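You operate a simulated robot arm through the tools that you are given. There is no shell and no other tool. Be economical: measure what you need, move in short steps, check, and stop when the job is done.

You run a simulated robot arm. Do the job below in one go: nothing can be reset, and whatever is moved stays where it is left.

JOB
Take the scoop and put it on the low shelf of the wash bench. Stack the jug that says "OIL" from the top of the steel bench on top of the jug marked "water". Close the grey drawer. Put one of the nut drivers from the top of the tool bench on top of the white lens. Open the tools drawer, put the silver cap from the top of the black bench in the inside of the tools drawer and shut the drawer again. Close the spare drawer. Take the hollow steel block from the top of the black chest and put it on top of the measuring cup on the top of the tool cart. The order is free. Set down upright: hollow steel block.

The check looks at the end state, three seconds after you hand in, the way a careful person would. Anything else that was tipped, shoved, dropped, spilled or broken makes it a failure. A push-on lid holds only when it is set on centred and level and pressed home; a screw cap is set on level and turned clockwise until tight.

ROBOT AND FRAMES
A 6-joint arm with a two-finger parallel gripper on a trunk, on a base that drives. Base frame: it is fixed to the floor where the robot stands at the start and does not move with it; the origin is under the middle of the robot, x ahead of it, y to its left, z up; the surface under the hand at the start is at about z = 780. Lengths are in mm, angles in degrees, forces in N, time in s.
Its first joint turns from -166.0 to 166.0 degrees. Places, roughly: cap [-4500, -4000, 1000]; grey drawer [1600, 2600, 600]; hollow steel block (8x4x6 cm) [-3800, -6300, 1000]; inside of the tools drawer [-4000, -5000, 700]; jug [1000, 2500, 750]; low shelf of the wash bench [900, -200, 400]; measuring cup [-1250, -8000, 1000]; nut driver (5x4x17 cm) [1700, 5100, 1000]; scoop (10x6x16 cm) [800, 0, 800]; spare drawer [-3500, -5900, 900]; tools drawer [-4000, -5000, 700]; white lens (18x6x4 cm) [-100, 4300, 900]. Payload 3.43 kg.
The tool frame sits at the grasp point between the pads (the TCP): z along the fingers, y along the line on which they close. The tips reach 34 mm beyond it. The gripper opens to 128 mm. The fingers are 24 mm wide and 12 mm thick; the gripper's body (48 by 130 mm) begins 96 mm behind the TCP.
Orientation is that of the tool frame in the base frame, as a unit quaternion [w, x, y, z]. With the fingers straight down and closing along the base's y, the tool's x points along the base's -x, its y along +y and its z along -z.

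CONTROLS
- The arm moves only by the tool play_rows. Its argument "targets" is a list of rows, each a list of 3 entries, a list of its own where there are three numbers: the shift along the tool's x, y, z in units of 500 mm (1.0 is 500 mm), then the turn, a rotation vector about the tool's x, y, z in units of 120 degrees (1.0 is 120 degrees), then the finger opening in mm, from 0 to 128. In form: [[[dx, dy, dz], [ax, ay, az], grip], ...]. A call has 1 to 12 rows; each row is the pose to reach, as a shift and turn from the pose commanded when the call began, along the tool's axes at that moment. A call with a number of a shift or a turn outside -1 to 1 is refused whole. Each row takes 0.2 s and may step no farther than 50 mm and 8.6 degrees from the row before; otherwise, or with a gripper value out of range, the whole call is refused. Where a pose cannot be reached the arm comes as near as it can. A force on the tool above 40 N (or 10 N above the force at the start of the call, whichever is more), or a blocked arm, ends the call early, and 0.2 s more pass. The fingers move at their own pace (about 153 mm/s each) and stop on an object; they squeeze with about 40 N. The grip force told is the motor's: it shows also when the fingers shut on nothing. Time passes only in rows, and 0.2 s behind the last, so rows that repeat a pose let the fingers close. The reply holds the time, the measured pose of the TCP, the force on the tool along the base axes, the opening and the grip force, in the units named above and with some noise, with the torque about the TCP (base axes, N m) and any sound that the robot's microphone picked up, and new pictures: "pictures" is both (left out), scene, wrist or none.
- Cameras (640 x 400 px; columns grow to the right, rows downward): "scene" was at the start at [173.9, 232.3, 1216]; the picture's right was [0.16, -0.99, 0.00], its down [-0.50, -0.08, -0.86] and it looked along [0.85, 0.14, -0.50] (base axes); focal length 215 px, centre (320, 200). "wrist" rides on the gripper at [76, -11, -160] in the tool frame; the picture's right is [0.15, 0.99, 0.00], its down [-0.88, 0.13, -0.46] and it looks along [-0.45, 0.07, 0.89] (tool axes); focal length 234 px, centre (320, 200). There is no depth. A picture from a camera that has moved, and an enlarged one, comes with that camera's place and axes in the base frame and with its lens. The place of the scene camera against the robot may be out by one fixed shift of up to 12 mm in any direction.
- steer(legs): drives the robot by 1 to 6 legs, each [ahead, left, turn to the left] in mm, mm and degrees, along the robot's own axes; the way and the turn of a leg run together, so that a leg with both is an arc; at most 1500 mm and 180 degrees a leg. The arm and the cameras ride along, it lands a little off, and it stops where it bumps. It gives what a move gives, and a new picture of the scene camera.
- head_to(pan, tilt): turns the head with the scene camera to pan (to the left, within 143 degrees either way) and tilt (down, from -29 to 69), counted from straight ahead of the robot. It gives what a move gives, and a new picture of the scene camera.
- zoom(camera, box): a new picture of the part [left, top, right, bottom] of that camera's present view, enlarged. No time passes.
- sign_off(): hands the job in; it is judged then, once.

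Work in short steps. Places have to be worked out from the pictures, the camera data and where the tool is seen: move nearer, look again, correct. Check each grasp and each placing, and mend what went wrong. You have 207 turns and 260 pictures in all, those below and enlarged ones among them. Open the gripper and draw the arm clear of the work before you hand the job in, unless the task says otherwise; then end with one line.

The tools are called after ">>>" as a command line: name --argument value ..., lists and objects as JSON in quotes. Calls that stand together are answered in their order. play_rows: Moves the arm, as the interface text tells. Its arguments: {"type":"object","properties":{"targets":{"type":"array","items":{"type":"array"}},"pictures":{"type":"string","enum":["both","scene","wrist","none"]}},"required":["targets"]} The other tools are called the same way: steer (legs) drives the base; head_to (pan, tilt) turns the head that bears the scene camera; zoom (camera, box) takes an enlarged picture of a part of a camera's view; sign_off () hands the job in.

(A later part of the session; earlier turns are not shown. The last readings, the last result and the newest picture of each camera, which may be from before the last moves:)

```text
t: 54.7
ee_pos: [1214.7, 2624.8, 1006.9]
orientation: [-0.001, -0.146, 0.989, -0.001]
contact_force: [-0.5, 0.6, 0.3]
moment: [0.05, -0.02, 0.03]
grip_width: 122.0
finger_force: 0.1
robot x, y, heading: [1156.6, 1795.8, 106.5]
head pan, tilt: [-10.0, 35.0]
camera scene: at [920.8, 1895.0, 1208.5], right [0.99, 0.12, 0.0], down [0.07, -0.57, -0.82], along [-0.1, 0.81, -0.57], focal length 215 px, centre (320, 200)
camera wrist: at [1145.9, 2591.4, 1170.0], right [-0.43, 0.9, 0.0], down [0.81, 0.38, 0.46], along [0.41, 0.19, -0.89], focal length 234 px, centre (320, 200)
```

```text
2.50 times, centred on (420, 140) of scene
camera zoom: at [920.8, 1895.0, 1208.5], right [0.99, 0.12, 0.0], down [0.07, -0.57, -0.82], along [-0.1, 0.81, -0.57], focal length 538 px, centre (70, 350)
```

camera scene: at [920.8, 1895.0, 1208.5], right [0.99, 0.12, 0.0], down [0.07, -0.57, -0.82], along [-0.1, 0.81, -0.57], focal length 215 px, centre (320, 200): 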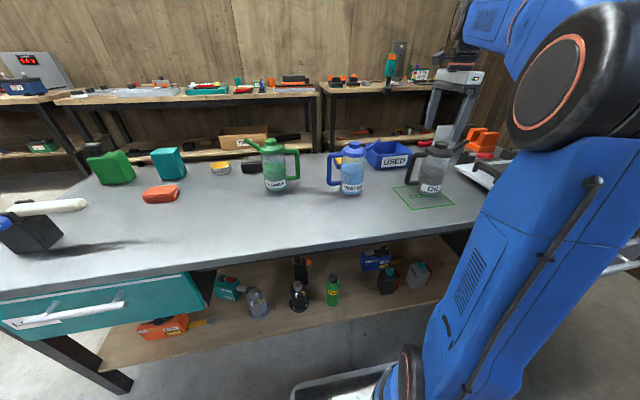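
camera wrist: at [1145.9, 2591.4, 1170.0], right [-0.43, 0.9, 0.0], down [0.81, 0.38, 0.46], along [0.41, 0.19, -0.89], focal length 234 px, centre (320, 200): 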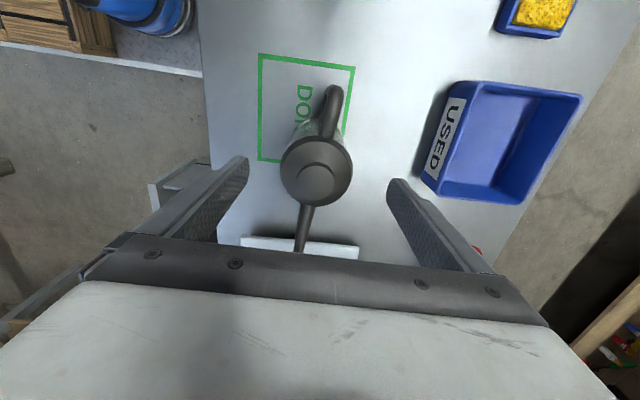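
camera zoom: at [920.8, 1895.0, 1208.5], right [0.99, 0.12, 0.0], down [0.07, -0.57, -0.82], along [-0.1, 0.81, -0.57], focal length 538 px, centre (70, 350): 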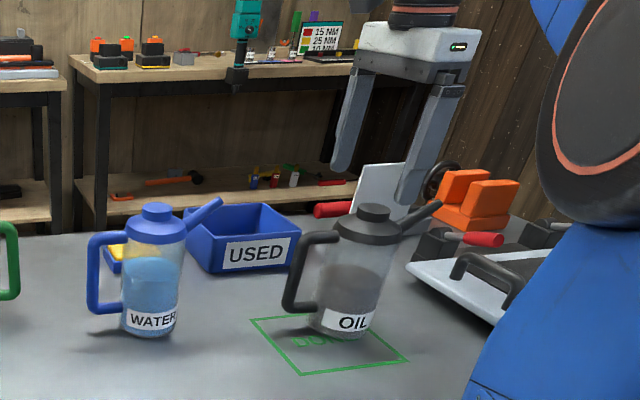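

The knob appears ~17 mm further along −x_tool than the TCP; I correct and descend to straddle the lid, then look again.

>>> play_rows --targets '[[[-0.034, -0.004, 0.02], [0, 0, 0], 124], [[-0.034, -0.004, 0.09], [0, 0, 0], 124], [[-0.034, -0.004, 0.09], [0, 0, 0], 124]]'

>>> zoom --camera "scene" --box '[360, 60, 520, 220]'

```text
t: 55.5
ee_pos: [1231.1, 2627.8, 963.4]
orientation: [0.0, -0.146, 0.989, -0.001]
contact_force: [-0.3, -0.2, 0.4]
moment: [0.04, 0.04, -0.01]
grip_width: 124.1
finger_force: 0.1
robot x, y, heading: [1163.5, 1796.9, 106.9]
head pan, tilt: [-10.0, 35.0]
camera scene: at [920.8, 1895.0, 1208.5], right [0.99, 0.12, 0.0], down [0.07, -0.57, -0.82], along [-0.1, 0.81, -0.57], focal length 215 px, centre (320, 200)
camera wrist: at [1162.4, 2594.9, 1124.7], right [-0.43, 0.9, 0.0], down [0.81, 0.38, 0.46], along [0.41, 0.19, -0.89], focal length 234 px, centre (320, 200)
```

scene: 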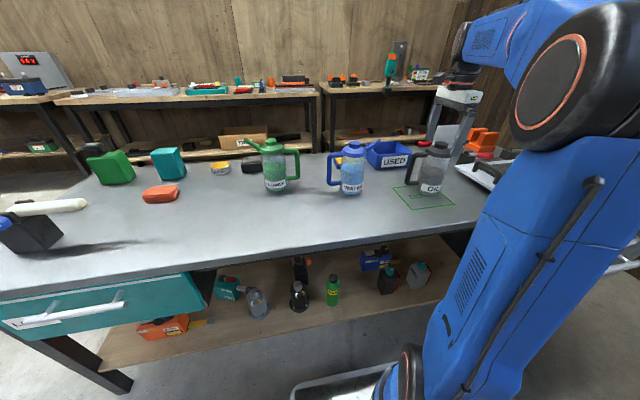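
wrist: 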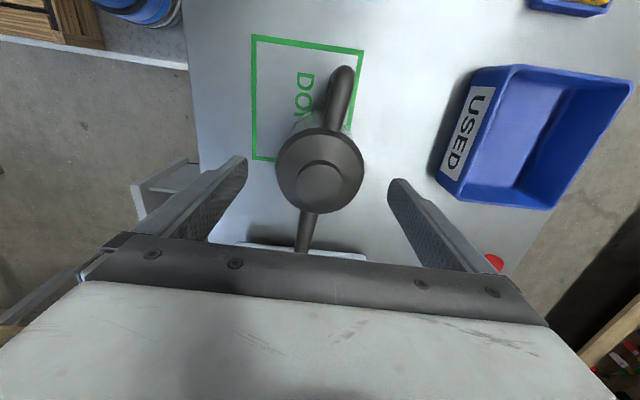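

```text
2.50 times, centred on (440, 140) of scene
camera zoom: at [920.8, 1895.0, 1208.5], right [0.99, 0.12, 0.0], down [0.07, -0.57, -0.82], along [-0.1, 0.81, -0.57], focal length 538 px, centre (20, 350)
```

zoom: 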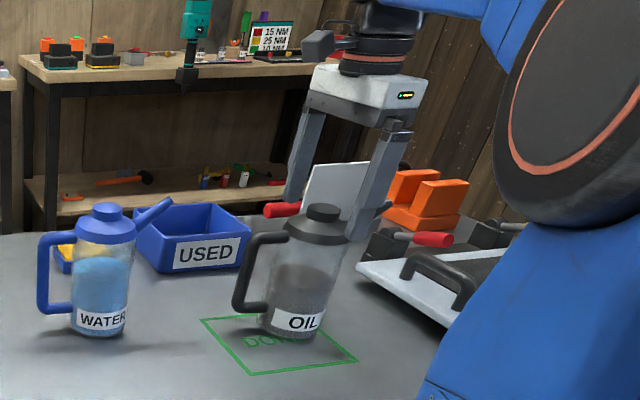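

Aligned: knob at the TCP's column, top about z 950. Descend to z 872 so the pads take the body below the lid.

>>> play_rows --targets '[[[0, 0, 0.06], [0, 0, 0], 124], [[0, 0, 0.12], [0, 0, 0], 124], [[0, 0, 0.16], [0, 0, 0], 124], [[0, 0, 0.182], [0, 0, 0], 124], [[0, 0, 0.182], [0, 0, 0], 124]]'

>>> zoom --camera "scene" --box '[360, 80, 520, 220]'

```text
t: 56.7
ee_pos: [1232.5, 2628.1, 871.0]
orientation: [0.0, -0.146, 0.989, 0.0]
contact_force: [0.5, 0.7, 0.4]
moment: [0.01, 0.03, 0.01]
grip_width: 123.9
finger_force: 0.1
robot x, y, heading: [1161.4, 1793.8, 106.8]
head pan, tilt: [-10.0, 35.0]
camera scene: at [920.8, 1895.0, 1208.5], right [0.99, 0.12, 0.0], down [0.07, -0.57, -0.82], along [-0.1, 0.81, -0.57], focal length 215 px, centre (320, 200)
camera wrist: at [1162.9, 2594.3, 1033.2], right [-0.43, 0.9, 0.0], down [0.81, 0.38, 0.46], along [0.41, 0.19, -0.89], focal length 234 px, centre (320, 200)
```

scene: 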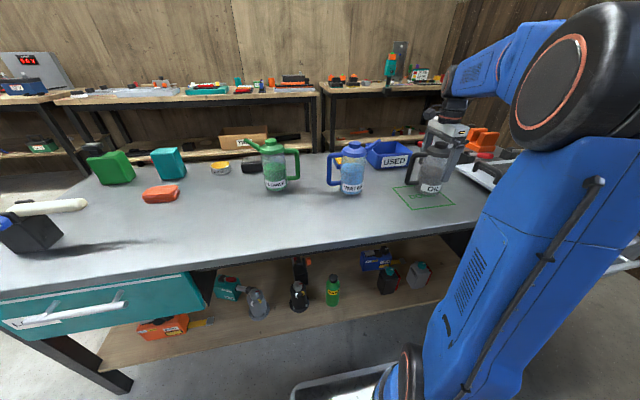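
wrist: 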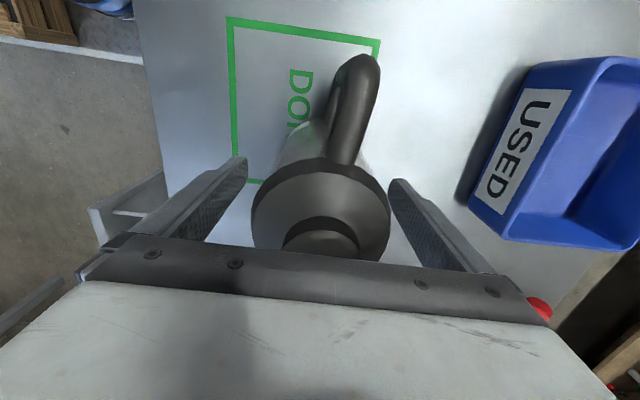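

```text
2.86 times, centred on (440, 150) of scene
camera zoom: at [920.8, 1895.0, 1208.5], right [0.99, 0.12, 0.0], down [0.07, -0.57, -0.82], along [-0.1, 0.81, -0.57], focal length 614 px, centre (-23, 343)
```

zoom: 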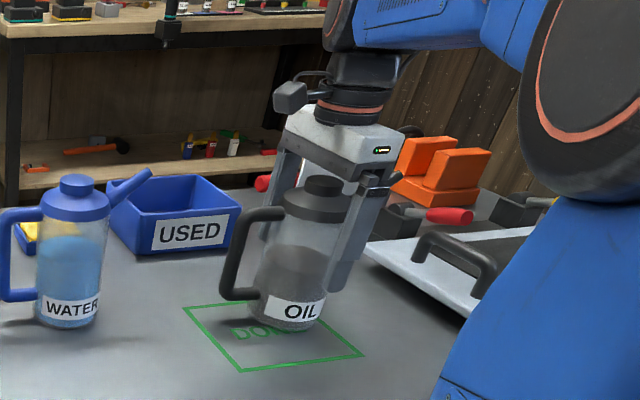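

Jug is centered between the fingers. Close, then lift 40 mm.

>>> play_rows --targets '[[[0, 0, 0], [0, 0, 0], 60], [[0, 0, 0], [0, 0, 0], 60], [[0, 0, 0], [0, 0, 0], 60], [[0, 0, -0.02], [0, 0, 0], 60], [[0, 0, -0.08], [0, 0, 0], 60], [[0, 0, -0.08], [0, 0, 0], 60]]'

>>> zoom --camera "scene" --box '[320, 80, 500, 220]'

```text
t: 58.1
ee_pos: [1231.3, 2628.1, 911.7]
orientation: [0.0, -0.146, 0.989, -0.001]
contact_force: [0.1, 0.1, -4.7]
moment: [0.03, -0.02, 0.0]
grip_width: 84.9
finger_force: 40.3
robot x, y, heading: [1164.8, 1795.8, 106.7]
head pan, tilt: [-10.0, 35.0]
camera scene: at [920.8, 1895.2, 1208.5], right [0.99, 0.12, 0.0], down [0.07, -0.57, -0.82], along [-0.1, 0.81, -0.57], focal length 215 px, centre (320, 200)
camera wrist: at [1162.4, 2595.2, 1073.9], right [-0.43, 0.9, 0.0], down [0.81, 0.38, 0.46], along [0.41, 0.19, -0.89], focal length 234 px, centre (320, 200)
```

scene: 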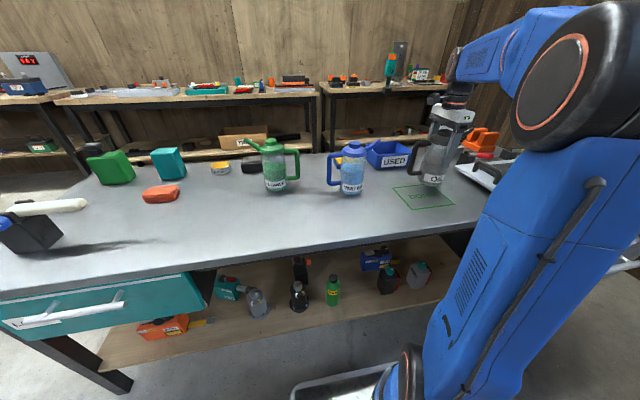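
wrist: 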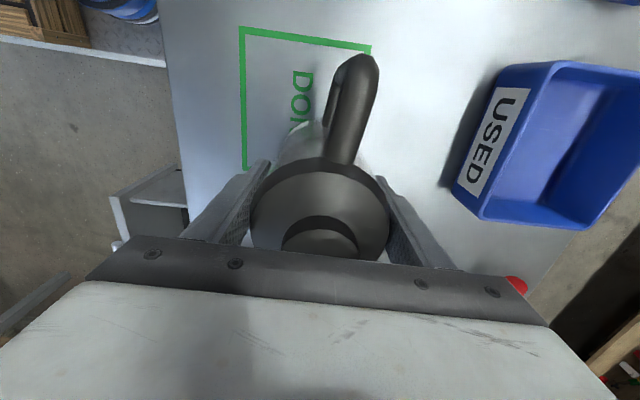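

```text
2.86 times, centred on (410, 150) of scene
camera zoom: at [920.8, 1895.2, 1208.5], right [0.99, 0.12, 0.0], down [0.07, -0.57, -0.82], along [-0.1, 0.81, -0.57], focal length 614 px, centre (63, 343)
```

zoom: 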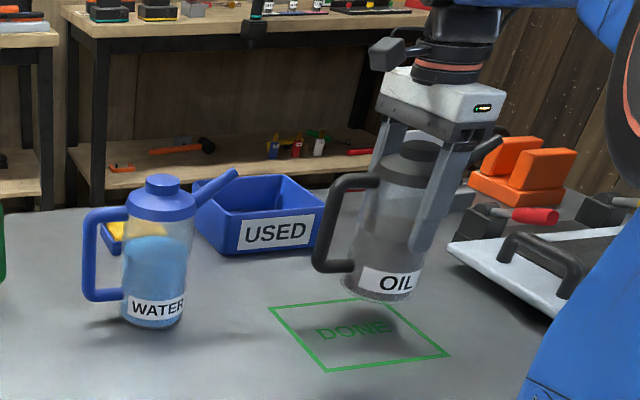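

Held level, ~0.5 kg. Raise to z 1130 and move partway towards the WATER jug so it comes into the wrist view.

>>> play_rows --targets '[[[0, 0, -0.09], [0, 0, 0], 60], [[0, 0, -0.18], [0, 0, 0], 60], [[0, 0, -0.27], [0, 0, 0], 60], [[0, 0, -0.36], [0, 0, 0], 60], [[0, 0, -0.437], [0, 0, 0], 60], [[0.07, 0.01, -0.437], [0, 0, 0], 60], [[0.14, 0.02, -0.437], [0, 0, 0], 60], [[0.21, 0.03, -0.437], [0, 0, 0], 60], [[0.27, 0.04, -0.437], [0, 0, 0], 60], [[0.311, 0.049, -0.437], [0, 0, 0], 60], [[0.311, 0.049, -0.437], [0, 0, 0], 60]]'

>>> zoom --camera "scene" --box '[300, 60, 460, 220]'

```text
t: 60.5
ee_pos: [1073.9, 2607.6, 1128.3]
orientation: [0.0, -0.145, 0.989, -0.002]
contact_force: [0.2, 0.5, -4.7]
moment: [0.01, -0.01, 0.01]
grip_width: 85.2
finger_force: 39.4
robot x, y, heading: [1158.0, 1798.2, 106.9]
head pan, tilt: [-10.0, 35.0]
camera scene: at [920.8, 1895.1, 1208.5], right [0.99, 0.12, 0.0], down [0.07, -0.57, -0.82], along [-0.1, 0.81, -0.57], focal length 215 px, centre (320, 200)
camera wrist: at [1006.1, 2573.9, 1291.4], right [-0.43, 0.9, 0.0], down [0.81, 0.38, 0.46], along [0.41, 0.19, -0.89], focal length 234 px, centre (320, 200)
```

scene: 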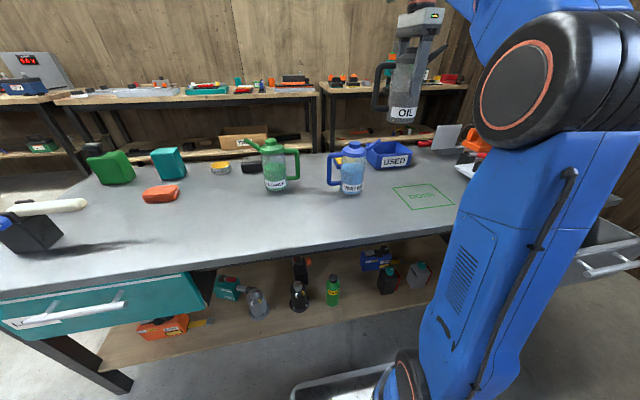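
wrist: 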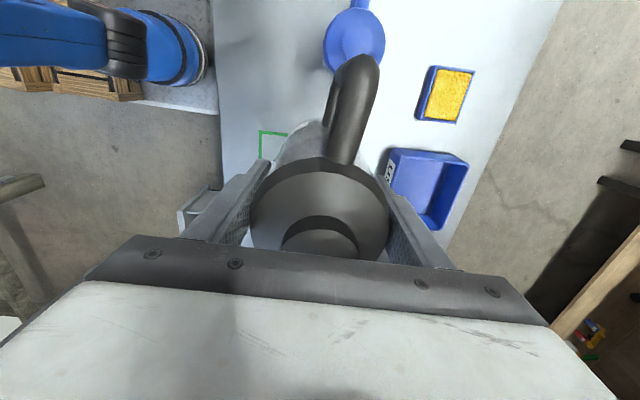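

```text
2.50 times, centred on (380, 140) of scene
camera zoom: at [920.8, 1895.1, 1208.5], right [0.99, 0.12, 0.0], down [0.07, -0.57, -0.82], along [-0.1, 0.81, -0.57], focal length 538 px, centre (170, 350)
```

zoom: 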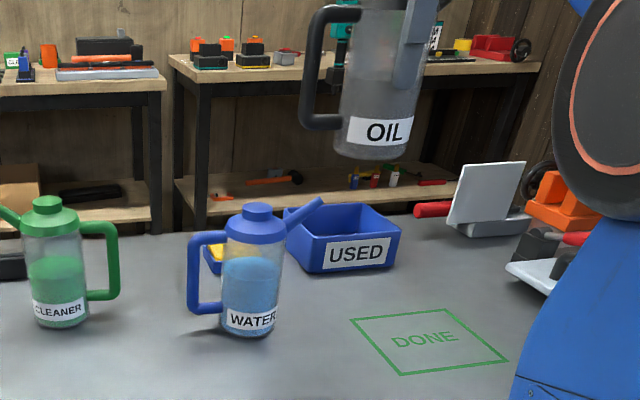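

WATER's lid is visible at the top of the wrist view; I enlarge it for a measurement.

>>> zoom --camera "wrist" --box '[280, 0, 440, 100]'

```text
4.00 times, centred on (360, 50) of wrist
camera zoom: at [1006.1, 2573.9, 1291.4], right [-0.43, 0.9, 0.0], down [0.81, 0.38, 0.46], along [0.41, 0.19, -0.89], focal length 937 px, centre (160, 800)
```

zoom: 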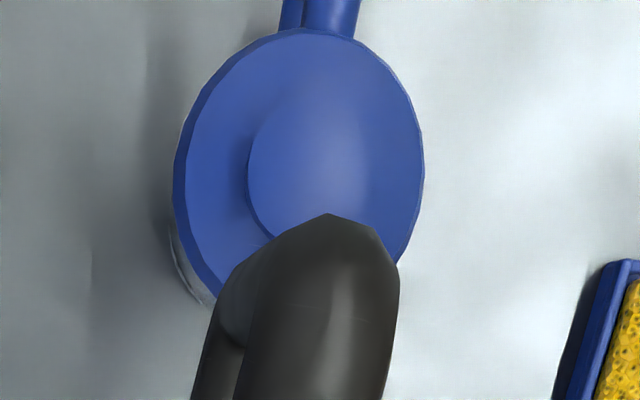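

Both views put the WATER axis near (945, 2598). Move OIL over it at this height, then compare in the scene view.

>>> play_rows --targets '[[[0.065, 0.014, 0], [0, 0, 0], 60], [[0.13, 0.029, 0], [0, 0, 0], 60], [[0.195, 0.043, 0], [0, 0, 0], 60], [[0.257, 0.057, 0], [0, 0, 0], 60], [[0.257, 0.057, 0.03], [0, 0, 0], 60], [[0.257, 0.057, 0.03], [0, 0, 0], 60]]'

>>> zoom --camera "scene" --box '[300, 80, 420, 200]'

```text
t: 61.9
ee_pos: [944.5, 2595.9, 1114.9]
orientation: [0.0, -0.146, 0.989, -0.001]
contact_force: [0.0, 1.1, -4.5]
moment: [-0.01, -0.02, 0.0]
grip_width: 85.0
finger_force: 39.8
robot x, y, heading: [1160.7, 1797.1, 106.9]
head pan, tilt: [-10.0, 35.0]
camera scene: at [920.7, 1895.1, 1208.5], right [0.99, 0.12, 0.0], down [0.07, -0.57, -0.82], along [-0.1, 0.81, -0.57], focal length 215 px, centre (320, 200)
camera wrist: at [875.3, 2563.6, 1277.4], right [-0.43, 0.9, 0.0], down [0.81, 0.38, 0.46], along [0.41, 0.19, -0.89], focal length 234 px, centre (320, 200)
```

scene: 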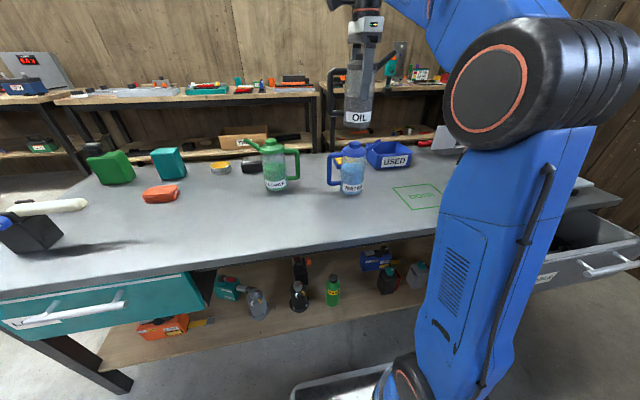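
wrist: 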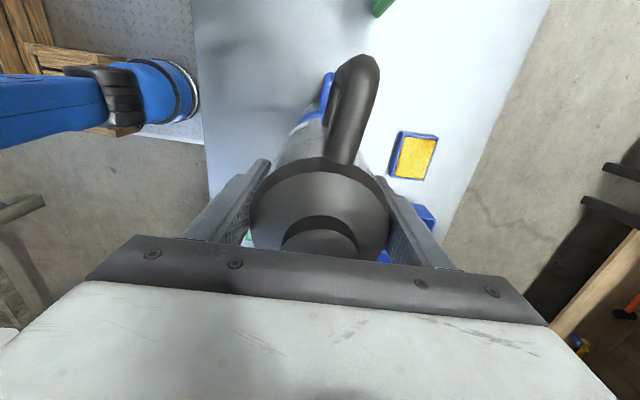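

```text
3.33 times, centred on (360, 140) of scene
camera zoom: at [920.7, 1895.1, 1208.5], right [0.99, 0.12, 0.0], down [0.07, -0.57, -0.82], along [-0.1, 0.81, -0.57], focal length 717 px, centre (187, 400)
```

zoom: 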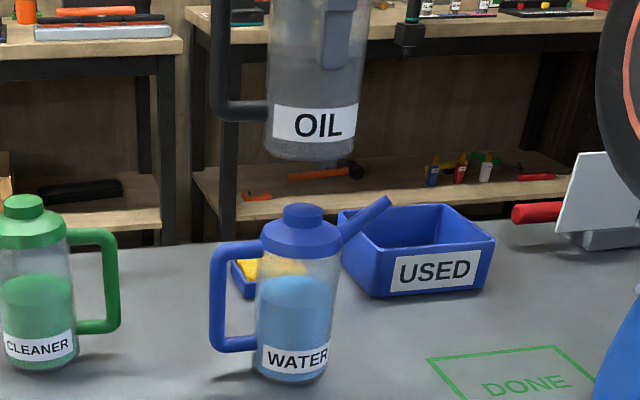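

Laterally aligned in the scene view. Lower to z≈1080 and check the gap.

>>> play_rows --targets '[[[0, 0, 0.03], [0, 0, 0], 60], [[0, 0, 0.06], [0, 0, 0], 60], [[0, 0, 0.07], [0, 0, 0], 60]]' --pictures "none"

>>> zoom --camera "scene" --box '[320, 90, 400, 170]'

```text
t: 62.7
ee_pos: [944.9, 2596.7, 1080.4]
orientation: [0.0, -0.146, 0.989, -0.001]
contact_force: [-0.3, 0.3, -5.2]
moment: [0.01, 0.03, 0.01]
grip_width: 84.9
finger_force: 40.3
robot x, y, heading: [1161.1, 1796.4, 106.8]
head pan, tilt: [-10.0, 35.0]
```

```text
5.00 times, centred on (360, 130) of scene
camera zoom: at [920.7, 1895.1, 1208.5], right [0.99, 0.12, 0.0], down [0.07, -0.57, -0.82], along [-0.1, 0.81, -0.57], focal length 1075 px, centre (120, 550)
```

zoom: 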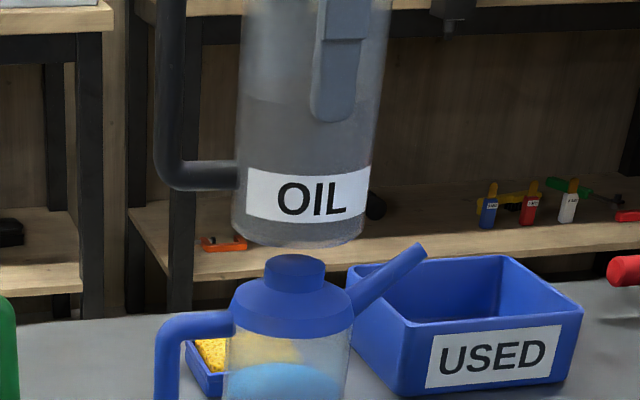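

Gap about 25–30 mm and centered. Lower 22 mm, then 3 mm steps to contact.

>>> play_rows --targets '[[[0, 0, 0.02], [0, 0, 0], 60], [[0, 0, 0.036], [0, 0, 0], 60], [[0, 0, 0.044], [0, 0, 0], 60], [[0, 0, 0.048], [0, 0, 0], 60], [[0, 0, 0.048], [0, 0, 0], 60]]' --pictures "none"

>>> zoom --camera "scene" --box '[320, 90, 400, 170]'

```text
t: 63.9
ee_pos: [945.1, 2597.7, 1056.6]
orientation: [0.0, -0.146, 0.989, -0.001]
contact_force: [-0.4, 0.8, -3.8]
moment: [0.01, 0.0, 0.05]
grip_width: 85.0
finger_force: 40.1
robot x, y, heading: [1161.0, 1795.4, 106.9]
head pan, tilt: [-10.0, 35.0]
```

```text
5.00 times, centred on (360, 130) of scene
camera zoom: at [920.7, 1895.1, 1208.5], right [0.99, 0.12, 0.0], down [0.07, -0.57, -0.82], along [-0.1, 0.81, -0.57], focal length 1075 px, centre (120, 550)
```

zoom: 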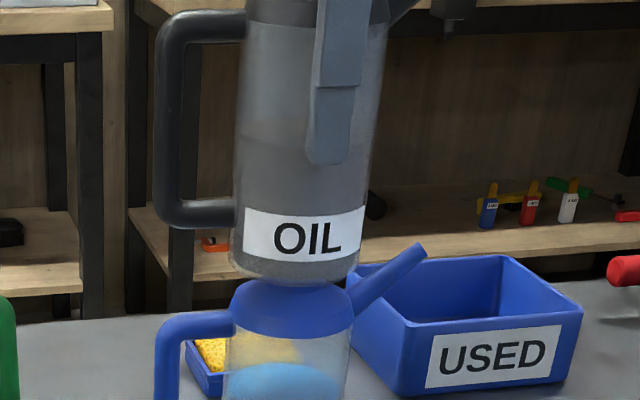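

Nearly touching. Fine 2 mm steps.

>>> play_rows --targets '[[[0, 0, 0.003], [0, 0, 0], 60], [[0, 0, 0.006], [0, 0, 0], 60], [[0, 0, 0.006], [0, 0, 0], 60]]' --pictures "none"

```text
t: 64.7
ee_pos: [944.4, 2595.8, 1054.9]
orientation: [0.0, -0.146, 0.989, 0.001]
contact_force: [-2.5, 6.6, 34.1]
moment: [0.57, 0.07, 0.29]
grip_width: 84.9
finger_force: 40.4
robot x, y, heading: [1158.6, 1796.4, 106.7]
head pan, tilt: [-10.0, 35.0]
```

Contact, centroid within ~6 mm of the axis. Ease the load a hair and open.

>>> play_rows --targets '[[[0, 0, -0.001], [0, 0, 0], 60], [[0, 0, -0.001], [0, 0, 0], 60]]' --pictures "none"

```text
t: 65.3
ee_pos: [945.0, 2596.1, 1055.4]
orientation: [-0.001, -0.146, 0.989, -0.001]
contact_force: [-2.3, 8.5, 32.4]
moment: [1.32, 0.28, 0.13]
grip_width: 84.9
finger_force: 40.1
robot x, y, heading: [1166.7, 1795.4, 106.8]
head pan, tilt: [-10.0, 35.0]
```

Still 32 N; raise 1.5 mm more.

>>> play_rows --targets '[[[0, 0, -0.003], [0, 0, 0], 60], [[0, 0, -0.003], [0, 0, 0], 60]]' --pictures "none"

>>> zoom --camera "scene" --box '[310, 90, 410, 200]'

```text
t: 65.9
ee_pos: [945.9, 2596.5, 1056.3]
orientation: [0.0, -0.146, 0.989, -0.001]
contact_force: [-2.2, 5.5, 14.6]
moment: [1.4, 0.38, 0.01]
grip_width: 85.1
finger_force: 39.5
robot x, y, heading: [1162.1, 1796.8, 106.6]
head pan, tilt: [-10.0, 35.0]
```

```text
3.64 times, centred on (360, 145) of scene
camera zoom: at [920.8, 1894.7, 1208.6], right [0.99, 0.12, 0.0], down [0.07, -0.57, -0.82], along [-0.1, 0.81, -0.57], focal length 782 px, centre (174, 400)
```

zoom: 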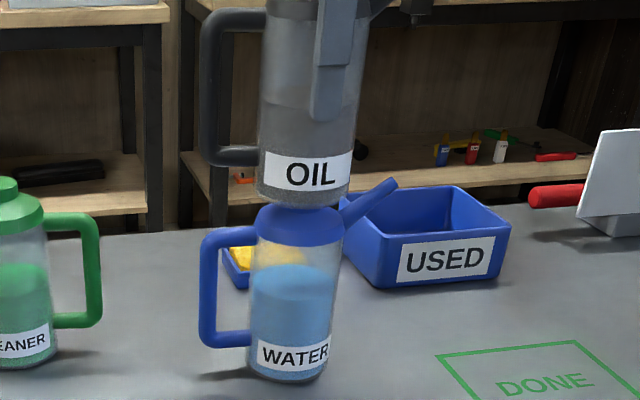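

I press back down ~1 mm so it sits flush, then open the fingers gradually.

>>> play_rows --targets '[[[0, 0, 0.002], [0, 0, 0], 60], [[0, 0, 0.002], [0, 0, 0], 88], [[0, 0, 0.002], [0, 0, 0], 92], [[0, 0, 0.002], [0, 0, 0], 100], [[0, 0, 0.002], [0, 0, 0], 120], [[0, 0, 0.002], [0, 0, 0], 124]]'

>>> zoom --camera "scene" --box '[310, 60, 410, 200]'

```text
t: 67.3
ee_pos: [945.4, 2595.5, 1054.2]
orientation: [0.001, -0.145, 0.989, -0.001]
contact_force: [0.3, 0.7, -0.3]
moment: [0.0, -0.03, 0.0]
grip_width: 123.8
finger_force: 0.1
robot x, y, heading: [1161.9, 1797.6, 106.7]
head pan, tilt: [-10.0, 35.0]
camera scene: at [920.8, 1895.0, 1208.5], right [0.99, 0.12, 0.0], down [0.07, -0.57, -0.82], along [-0.1, 0.81, -0.57], focal length 215 px, centre (320, 200)
camera wrist: at [875.8, 2563.7, 1216.4], right [-0.43, 0.9, 0.0], down [0.81, 0.38, 0.46], along [0.41, 0.19, -0.89], focal length 234 px, centre (320, 200)
```

scene: 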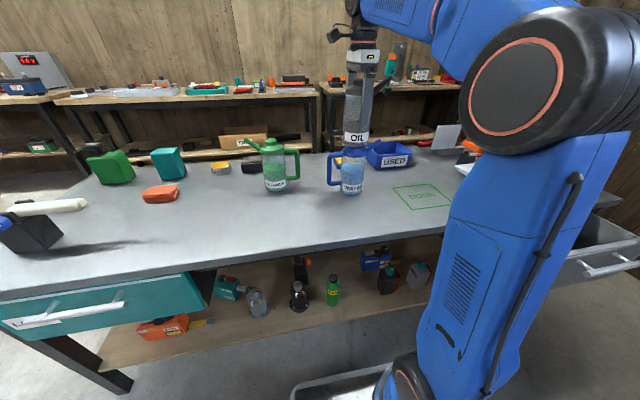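
wrist: 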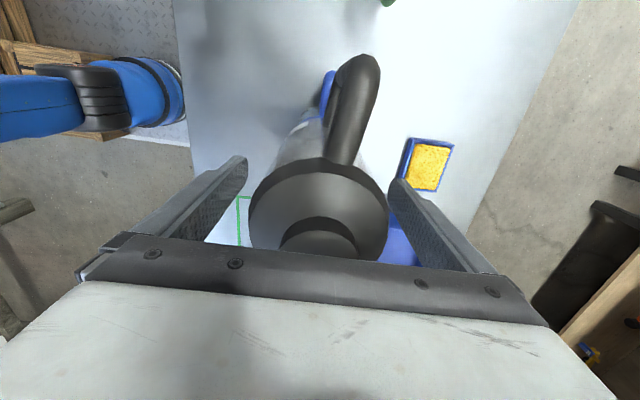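

```text
2.86 times, centred on (360, 130) of scene
camera zoom: at [920.8, 1895.0, 1208.5], right [0.99, 0.12, 0.0], down [0.07, -0.57, -0.82], along [-0.1, 0.81, -0.57], focal length 614 px, centre (206, 400)
```

zoom: 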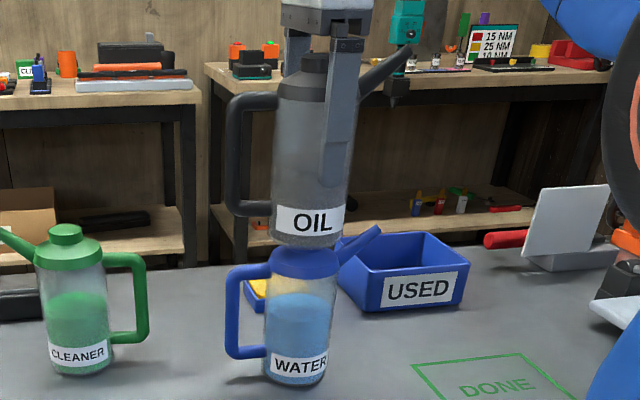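

Stands stable. I raise the hand straight up clear of it.

>>> play_rows --targets '[[[0, 0, -0.03], [0, 0, 0], 124], [[0, 0, -0.1], [0, 0, 0], 124], [[0, 0, -0.18], [0, 0, 0], 124], [[0, 0, -0.26], [0, 0, 0], 124], [[0, 0, -0.34], [0, 0, 0], 124]]'

>>> zoom --camera "scene" --box '[310, 60, 410, 200]'

```text
t: 68.5
ee_pos: [947.5, 2592.3, 1157.7]
orientation: [0.0, -0.146, 0.989, 0.003]
contact_force: [-0.4, -0.6, 0.5]
moment: [0.03, 0.0, 0.0]
grip_width: 124.1
finger_force: 0.1
out of reach, approached as far as the arm can: row 4, 5
robot x, y, heading: [1155.3, 1794.6, 106.7]
head pan, tilt: [-10.0, 35.0]
camera scene: at [920.8, 1894.9, 1208.5], right [0.99, 0.12, 0.0], down [0.07, -0.57, -0.82], along [-0.1, 0.81, -0.57], focal length 215 px, centre (320, 200)
camera wrist: at [878.3, 2557.6, 1319.6], right [-0.43, 0.9, 0.0], down [0.81, 0.38, 0.46], along [0.41, 0.2, -0.89], focal length 234 px, centre (320, 200)
```

scene: 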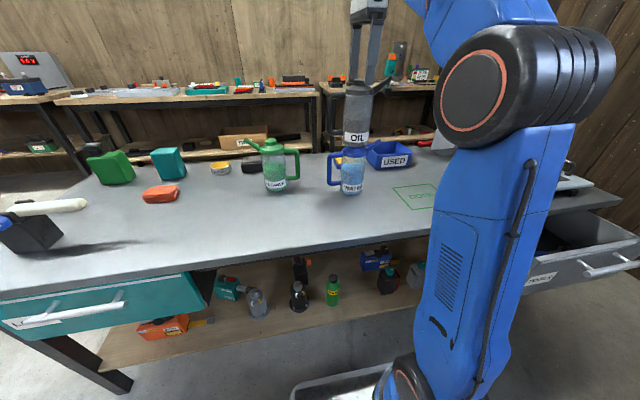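
wrist: 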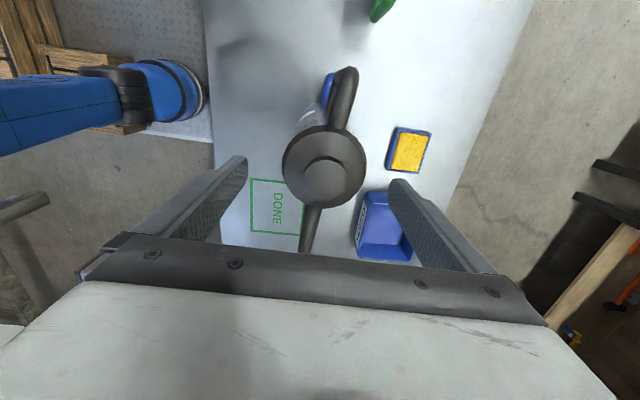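

```text
2.86 times, centred on (360, 130) of scene
camera zoom: at [920.8, 1894.9, 1208.5], right [0.99, 0.12, 0.0], down [0.07, -0.57, -0.82], along [-0.1, 0.81, -0.57], focal length 614 px, centre (206, 400)
```

zoom: 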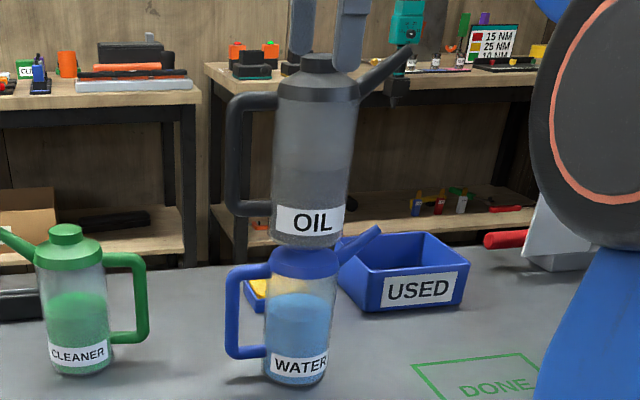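

The stack stands well. The tips are still slightly below the knob, so I slide out sideways (along the finger slot), then retract toward me.

>>> play_rows --targets '[[[0.06, 0, 0], [0, 0, 0], 124], [[0.13, 0, 0], [0, 0, 0], 124], [[0.2, 0, 0], [0, 0, 0], 124], [[0.27, 0, 0], [0, 0, 0], 124], [[0.27, -0.09, 0], [0, 0, 0], 124], [[0.27, -0.18, 0], [0, 0, 0], 124], [[0.27, -0.27, 0], [0, 0, 0], 124], [[0.27, -0.36, 0], [0, 0, 0], 124], [[0.27, -0.45, 0], [0, 0, 0], 124], [[0.27, -0.54, 0], [0, 0, 0], 124]]' --pictures "none"

>>> head_to --pan -50 --tilt 35

```text
t: 70.7
ee_pos: [894.8, 2295.8, 1157.2]
orientation: [0.0, -0.146, 0.989, -0.001]
contact_force: [0.1, 0.5, 0.1]
moment: [-0.06, -0.05, 0.0]
grip_width: 124.1
finger_force: 0.0
out of reach, approached as far as the arm can: row 3, 4
robot x, y, heading: [1161.2, 1794.6, 106.8]
head pan, tilt: [-10.0, 35.0]
```

```text
t: 71.8
ee_pos: [895.4, 2296.0, 1157.1]
orientation: [-0.001, -0.146, 0.989, 0.0]
contact_force: [0.4, 0.0, -0.4]
moment: [0.0, 0.03, -0.02]
grip_width: 124.0
finger_force: 0.0
robot x, y, heading: [1162.0, 1795.4, 106.7]
head pan, tilt: [-50.0, 35.0]
camera scene: at [979.4, 1881.3, 1208.5], right [0.84, -0.55, 0.0], down [-0.31, -0.48, -0.82], along [0.45, 0.69, -0.57], focal length 215 px, centre (320, 200)
```

scene: 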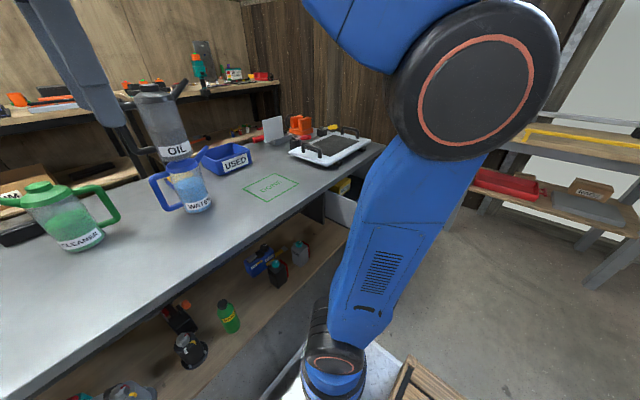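

Stack is fine. Now to the grey drawer: back off 300, then go right 600 to face it.

>>> steer --legs '[[-300, 0, 0], [0, -600, 0]]'

>>> head_to --pan 0 --tilt 35

```text
t: 76.8
ee_pos: [1552.2, 2178.6, 1156.4]
orientation: [0.0, -0.146, 0.989, -0.001]
contact_force: [-0.9, 0.0, 0.1]
moment: [-0.01, -0.02, -0.02]
grip_width: 124.1
finger_force: 0.0
robot x, y, heading: [1819.6, 1677.6, 107.1]
head pan, tilt: [-50.0, 35.0]
camera scene: at [1637.7, 1765.3, 1208.5], right [0.84, -0.55, 0.0], down [-0.31, -0.48, -0.82], along [0.45, 0.69, -0.57], focal length 215 px, centre (320, 200)
```

scene: 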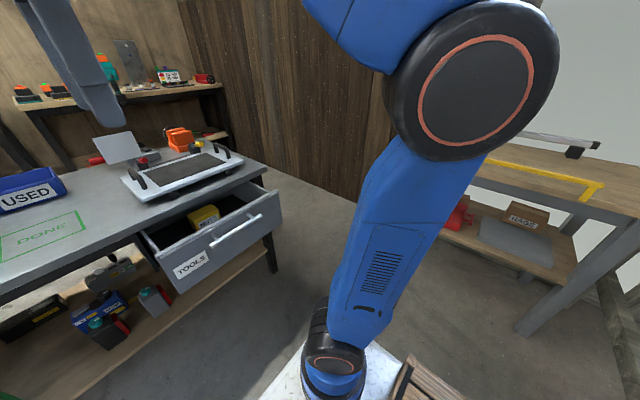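

```text
t: 78.0
ee_pos: [1552.3, 2179.4, 1157.9]
orientation: [0.0, -0.146, 0.989, -0.001]
contact_force: [0.0, 0.5, -0.5]
moment: [-0.01, -0.02, 0.01]
grip_width: 123.9
finger_force: 0.0
robot x, y, heading: [1818.8, 1681.8, 106.9]
head pan, tilt: [0.0, 35.0]
camera scene: at [1564.1, 1775.9, 1208.5], right [0.96, 0.29, 0.0], down [0.17, -0.55, -0.82], along [-0.24, 0.78, -0.57], focal length 215 px, centre (320, 200)
```

scene: 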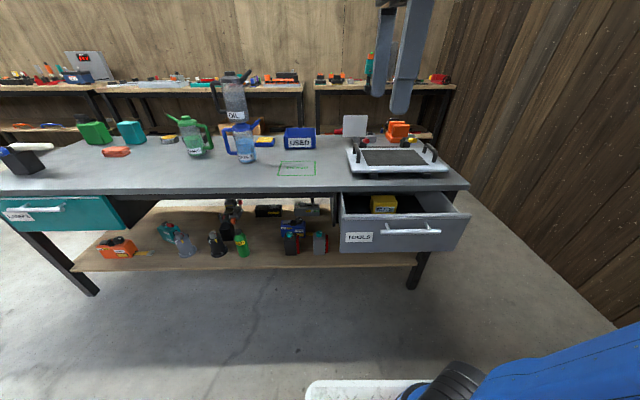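

The drawer face is ~740 ahead and out ~150 mm. I'll fold the hand back to the forward yaw while lowering toward it, fingers closed.

>>> play_rows --targets '[[[-0.06, 0.008, 0.043], [0, 0, -0.0625], 0], [[-0.12, 0.015, 0.086], [0, 0, -0.125], 0], [[-0.18, 0.023, 0.128], [0, 0, -0.1875], 0], [[-0.24, 0.03, 0.171], [0, 0, -0.25], 0], [[-0.3, 0.038, 0.214], [0, 0, -0.3125], 0], [[-0.36, 0.046, 0.257], [0, 0, -0.375], 0], [[-0.42, 0.053, 0.3], [0, 0, -0.4375], 0], [[-0.48, 0.061, 0.343], [0, 0, -0.5], 0], [[-0.54, 0.069, 0.386], [0, 0, -0.5625], 0], [[-0.6, 0.077, 0.428], [0, 0, -0.625], 0], [[-0.66, 0.084, 0.471], [0, 0, -0.6875], 0], [[-0.72, 0.092, 0.514], [0, 0, -0.75], 0]]' --pictures "none"

>>> play_rows --targets '[[[0, 0, 0.06], [0, -0.06, 0], 0], [[0, 0, 0.12], [0, -0.12, 0], 0], [[0, 0, 0.18], [0, -0.18, 0], 0], [[0, 0, 0.24], [0, -0.24, 0], 0], [[0, 0, 0.3], [0, -0.3, 0], 0], [[0, 0, 0.36], [0, -0.36, 0], 0], [[0, 0, 0.42], [0, -0.417, 0], 0], [[0, 0, 0.47], [0, -0.417, 0], 0]]'

```text
t: 80.6
ee_pos: [1883.3, 2328.6, 899.7]
orientation: [0.001, 0.804, -0.595, 0.001]
contact_force: [-0.1, 0.3, 0.2]
moment: [0.0, 0.0, 0.02]
grip_width: 0.1
finger_force: 32.8
robot x, y, heading: [1815.9, 1683.0, 106.8]
head pan, tilt: [0.0, 35.0]
```

```text
t: 82.4
ee_pos: [1911.5, 2365.7, 724.8]
orientation: [-0.251, 0.728, -0.54, -0.34]
contact_force: [-0.5, -0.5, 0.3]
moment: [0.0, 0.02, 0.03]
grip_width: 0.0
finger_force: 33.3
out of reach, approached as far as the arm can: row 6, 7, 8
robot x, y, heading: [1821.5, 1680.3, 106.8]
head pan, tilt: [0.0, 35.0]
camera scene: at [1564.0, 1775.8, 1208.5], right [0.96, 0.29, 0.0], down [0.17, -0.55, -0.82], along [-0.24, 0.78, -0.57], focal length 215 px, centre (320, 200)
camera wrist: at [1971.3, 2205.1, 773.7], right [-0.92, -0.38, -0.11], down [-0.19, 0.17, 0.97], along [-0.35, 0.91, -0.23], focal length 234 px, centre (320, 200)
```

scene: 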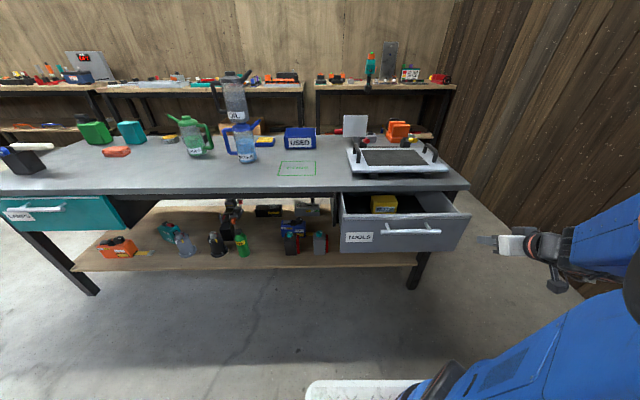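
wrist: 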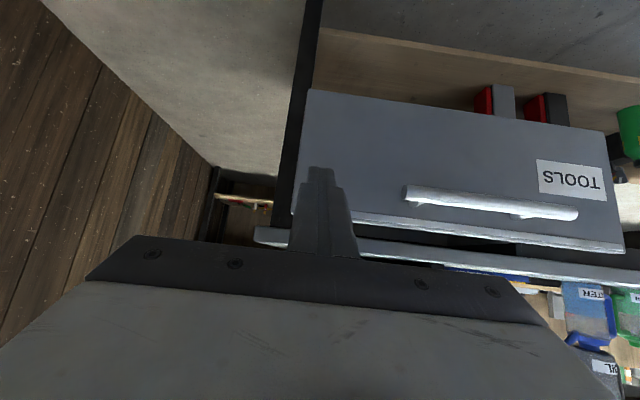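

The drawer face spans z≈549–725, center (1701, 2424), its handle near the top. I'll push at mid-face below the handle; for arm reach I back the base 150 and shift left 165 first.

>>> steer --legs '[[-150, 0, 0], [0, 165, 0]]'

>>> play_rows --targets '[[[-0.03, 0, 0.085], [0, 0, 0], 0], [[-0.06, 0, 0.17], [0, 0, 0], 0], [[-0.08, 0, 0.25], [0, 0, 0], 0], [[-0.09, 0, 0.31], [0, 0, 0], 0], [[-0.09, 0, 0.31], [0, 0, 0], 0]]'

```text
t: 83.4
ee_pos: [1913.1, 2324.5, 726.7]
orientation: [-0.25, 0.73, -0.537, -0.34]
contact_force: [-0.2, -0.5, 0.1]
moment: [0.01, -0.01, -0.02]
grip_width: 0.3
finger_force: 32.8
robot x, y, heading: [1827.3, 1636.8, 107.5]
head pan, tilt: [0.0, 35.0]
stopped in leg 1: the robot was blocked; the commanded pose is now the measured one
camera scene: at [1572.1, 1730.9, 1208.5], right [0.95, 0.3, 0.0], down [0.17, -0.55, -0.82], along [-0.24, 0.78, -0.57], focal length 215 px, centre (320, 200)
```

scene: 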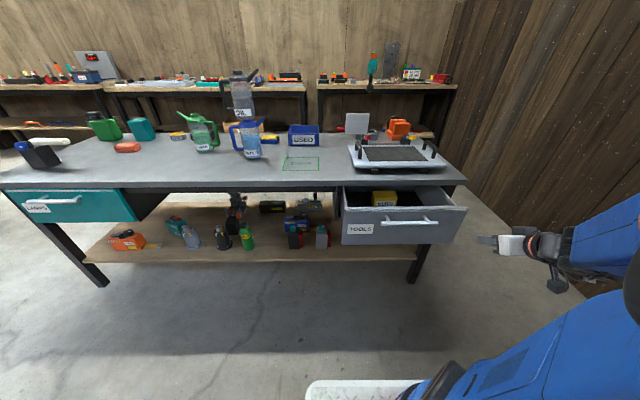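

```text
t: 84.6
ee_pos: [1868.6, 2464.9, 660.5]
orientation: [-0.25, 0.731, -0.537, -0.34]
contact_force: [-0.5, -0.6, 0.4]
moment: [-0.01, -0.01, 0.01]
grip_width: 0.2
finger_force: 33.1
robot x, y, heading: [1825.1, 1637.4, 107.6]
head pan, tilt: [0.0, 35.0]
camera scene: at [1572.0, 1730.8, 1208.5], right [0.95, 0.3, 0.0], down [0.17, -0.55, -0.82], along [-0.24, 0.78, -0.57], focal length 215 px, centre (320, 200)
camera wrist: at [1931.1, 2305.2, 708.2], right [-0.92, -0.39, -0.11], down [-0.19, 0.17, 0.97], along [-0.35, 0.91, -0.23], focal length 234 px, centre (320, 200)
```

scene: 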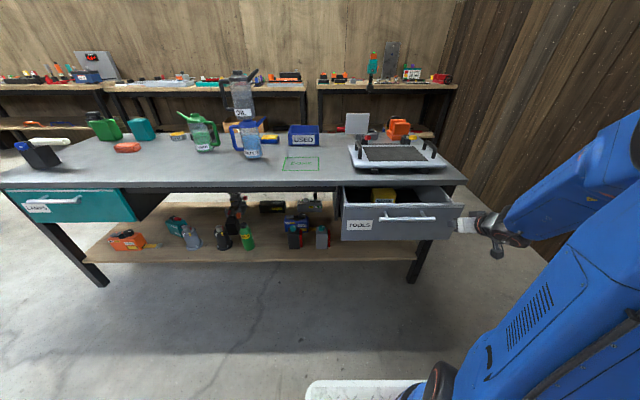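
wrist: 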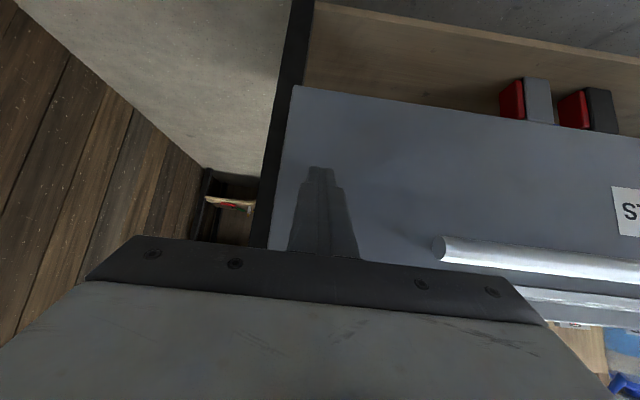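

Something stopped the base behind me (will look). Meanwhile the tip is already at the drawer face and the drawer began sliding in freely; I keep pushing straight ahead.

>>> play_rows --targets '[[[-0.04, 0, 0.048], [0, 0, 0], 0], [[-0.08, 0, 0.096], [0, 0, 0], 0], [[-0.12, 0, 0.144], [0, 0, 0], 0], [[-0.16, 0, 0.19], [0, 0, 0], 0], [[-0.2, 0, 0.238], [0, 0, 0], 0]]'

>>> zoom --camera "scene" --box '[300, 130, 520, 290]'

```text
t: 85.8
ee_pos: [1829.8, 2593.8, 658.8]
orientation: [-0.249, 0.73, -0.54, -0.336]
contact_force: [10.3, -44.6, 19.0]
moment: [0.06, 0.09, 0.2]
grip_width: 0.0
finger_force: 32.9
robot x, y, heading: [1828.9, 1638.0, 107.3]
head pan, tilt: [0.0, 35.0]
stopped in row 5: the force on the tool passed its limit at 145 N (the readings are from after the stop); the commanded pose is now the measured one
camera scene: at [1572.2, 1729.2, 1208.7], right [0.95, 0.3, 0.0], down [0.17, -0.55, -0.82], along [-0.24, 0.78, -0.57], focal length 215 px, centre (320, 200)
camera wrist: at [1890.9, 2432.2, 708.0], right [-0.92, -0.38, -0.11], down [-0.19, 0.18, 0.97], along [-0.35, 0.91, -0.24], focal length 234 px, centre (320, 200)
```

scene: 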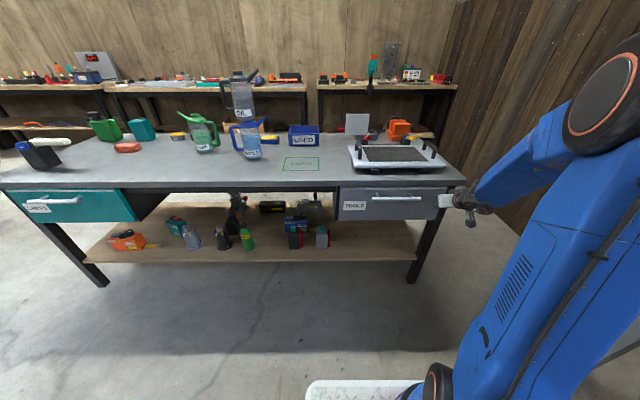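
wrist: 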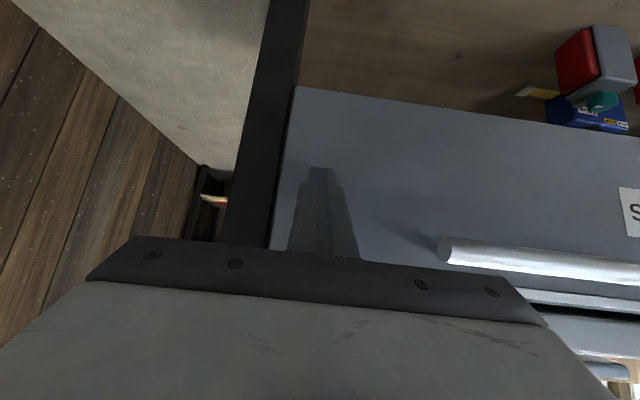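

```text
2.50 times, centred on (410, 210) of scene
camera zoom: at [1572.2, 1729.2, 1208.7], right [0.95, 0.3, 0.0], down [0.17, -0.55, -0.82], along [-0.24, 0.78, -0.57], focal length 538 px, centre (95, 175)
```

zoom: 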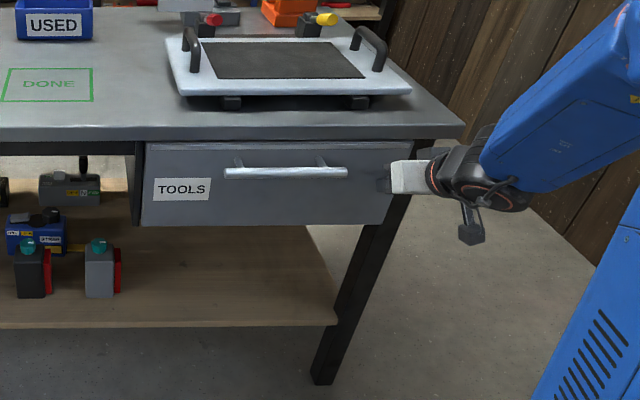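

Drawer is shut (hit its stop). I draw the hand back and up, and check what is behind me.

>>> play_rows --targets '[[[0.03, 0, -0.06], [0, 0, 0], 0], [[0.03, 0, -0.15], [0, 0, 0], 0], [[0.0, 0, -0.24], [0, 0, 0], 0], [[-0.03, 0, -0.33], [0, 0.06, 0], 0], [[-0.06, 0, -0.42], [0, 0.12, 0], 0], [[-0.09, 0, -0.51], [0, 0.18, 0], 0], [[-0.12, 0, -0.6], [0, 0.24, 0], 0], [[-0.15, 0, -0.69], [0, 0.3, 0], 0], [[-0.18, 0, -0.78], [0, 0.36, 0], 0], [[-0.2, 0, -0.86], [0, 0.417, 0], 0]]' --pictures "none"

>>> head_to --pan 140 --tilt 35

>>> head_to --pan -140 --tilt 35

```text
t: 88.0
ee_pos: [1906.7, 2343.5, 1013.3]
orientation: [0.004, 0.805, -0.593, 0.005]
contact_force: [-0.8, 0.8, -0.4]
moment: [-0.02, 0.02, 0.01]
grip_width: 0.0
finger_force: 33.2
robot x, y, heading: [1823.2, 1637.1, 107.5]
head pan, tilt: [0.0, 35.0]
```

```text
t: 90.2
ee_pos: [1906.2, 2343.3, 1013.8]
orientation: [0.002, 0.805, -0.594, 0.004]
contact_force: [0.5, -0.8, 0.2]
moment: [0.03, 0.0, -0.01]
grip_width: 0.0
finger_force: 32.8
robot x, y, heading: [1826.6, 1637.0, 107.5]
head pan, tilt: [140.0, 35.0]
camera scene: at [1564.4, 1565.6, 1208.6], right [-0.92, 0.39, 0.0], down [0.22, 0.53, -0.82], along [-0.32, -0.76, -0.57], focal length 215 px, centre (320, 200)
```

scene: 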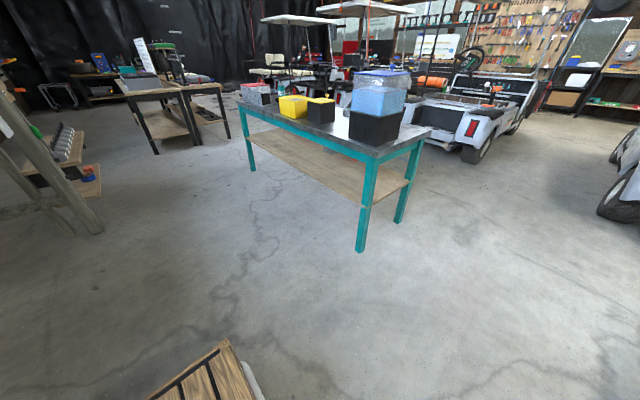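

```text
t: 94.0
ee_pos: [1906.0, 2344.1, 1012.7]
orientation: [0.003, 0.804, -0.594, 0.004]
contact_force: [0.3, -0.1, -0.6]
moment: [-0.02, -0.02, 0.02]
grip_width: 0.0
finger_force: 33.2
robot x, y, heading: [1824.2, 1636.7, 107.2]
head pan, tilt: [-140.0, 35.0]
camera scene: at [1672.5, 1599.4, 1208.5], right [-0.54, -0.84, 0.0], down [-0.48, 0.31, -0.82], along [0.69, -0.44, -0.57], focal length 215 px, centre (320, 200)
```

scene: 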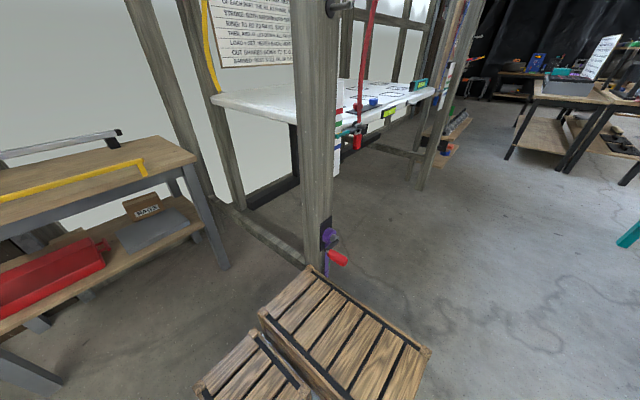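

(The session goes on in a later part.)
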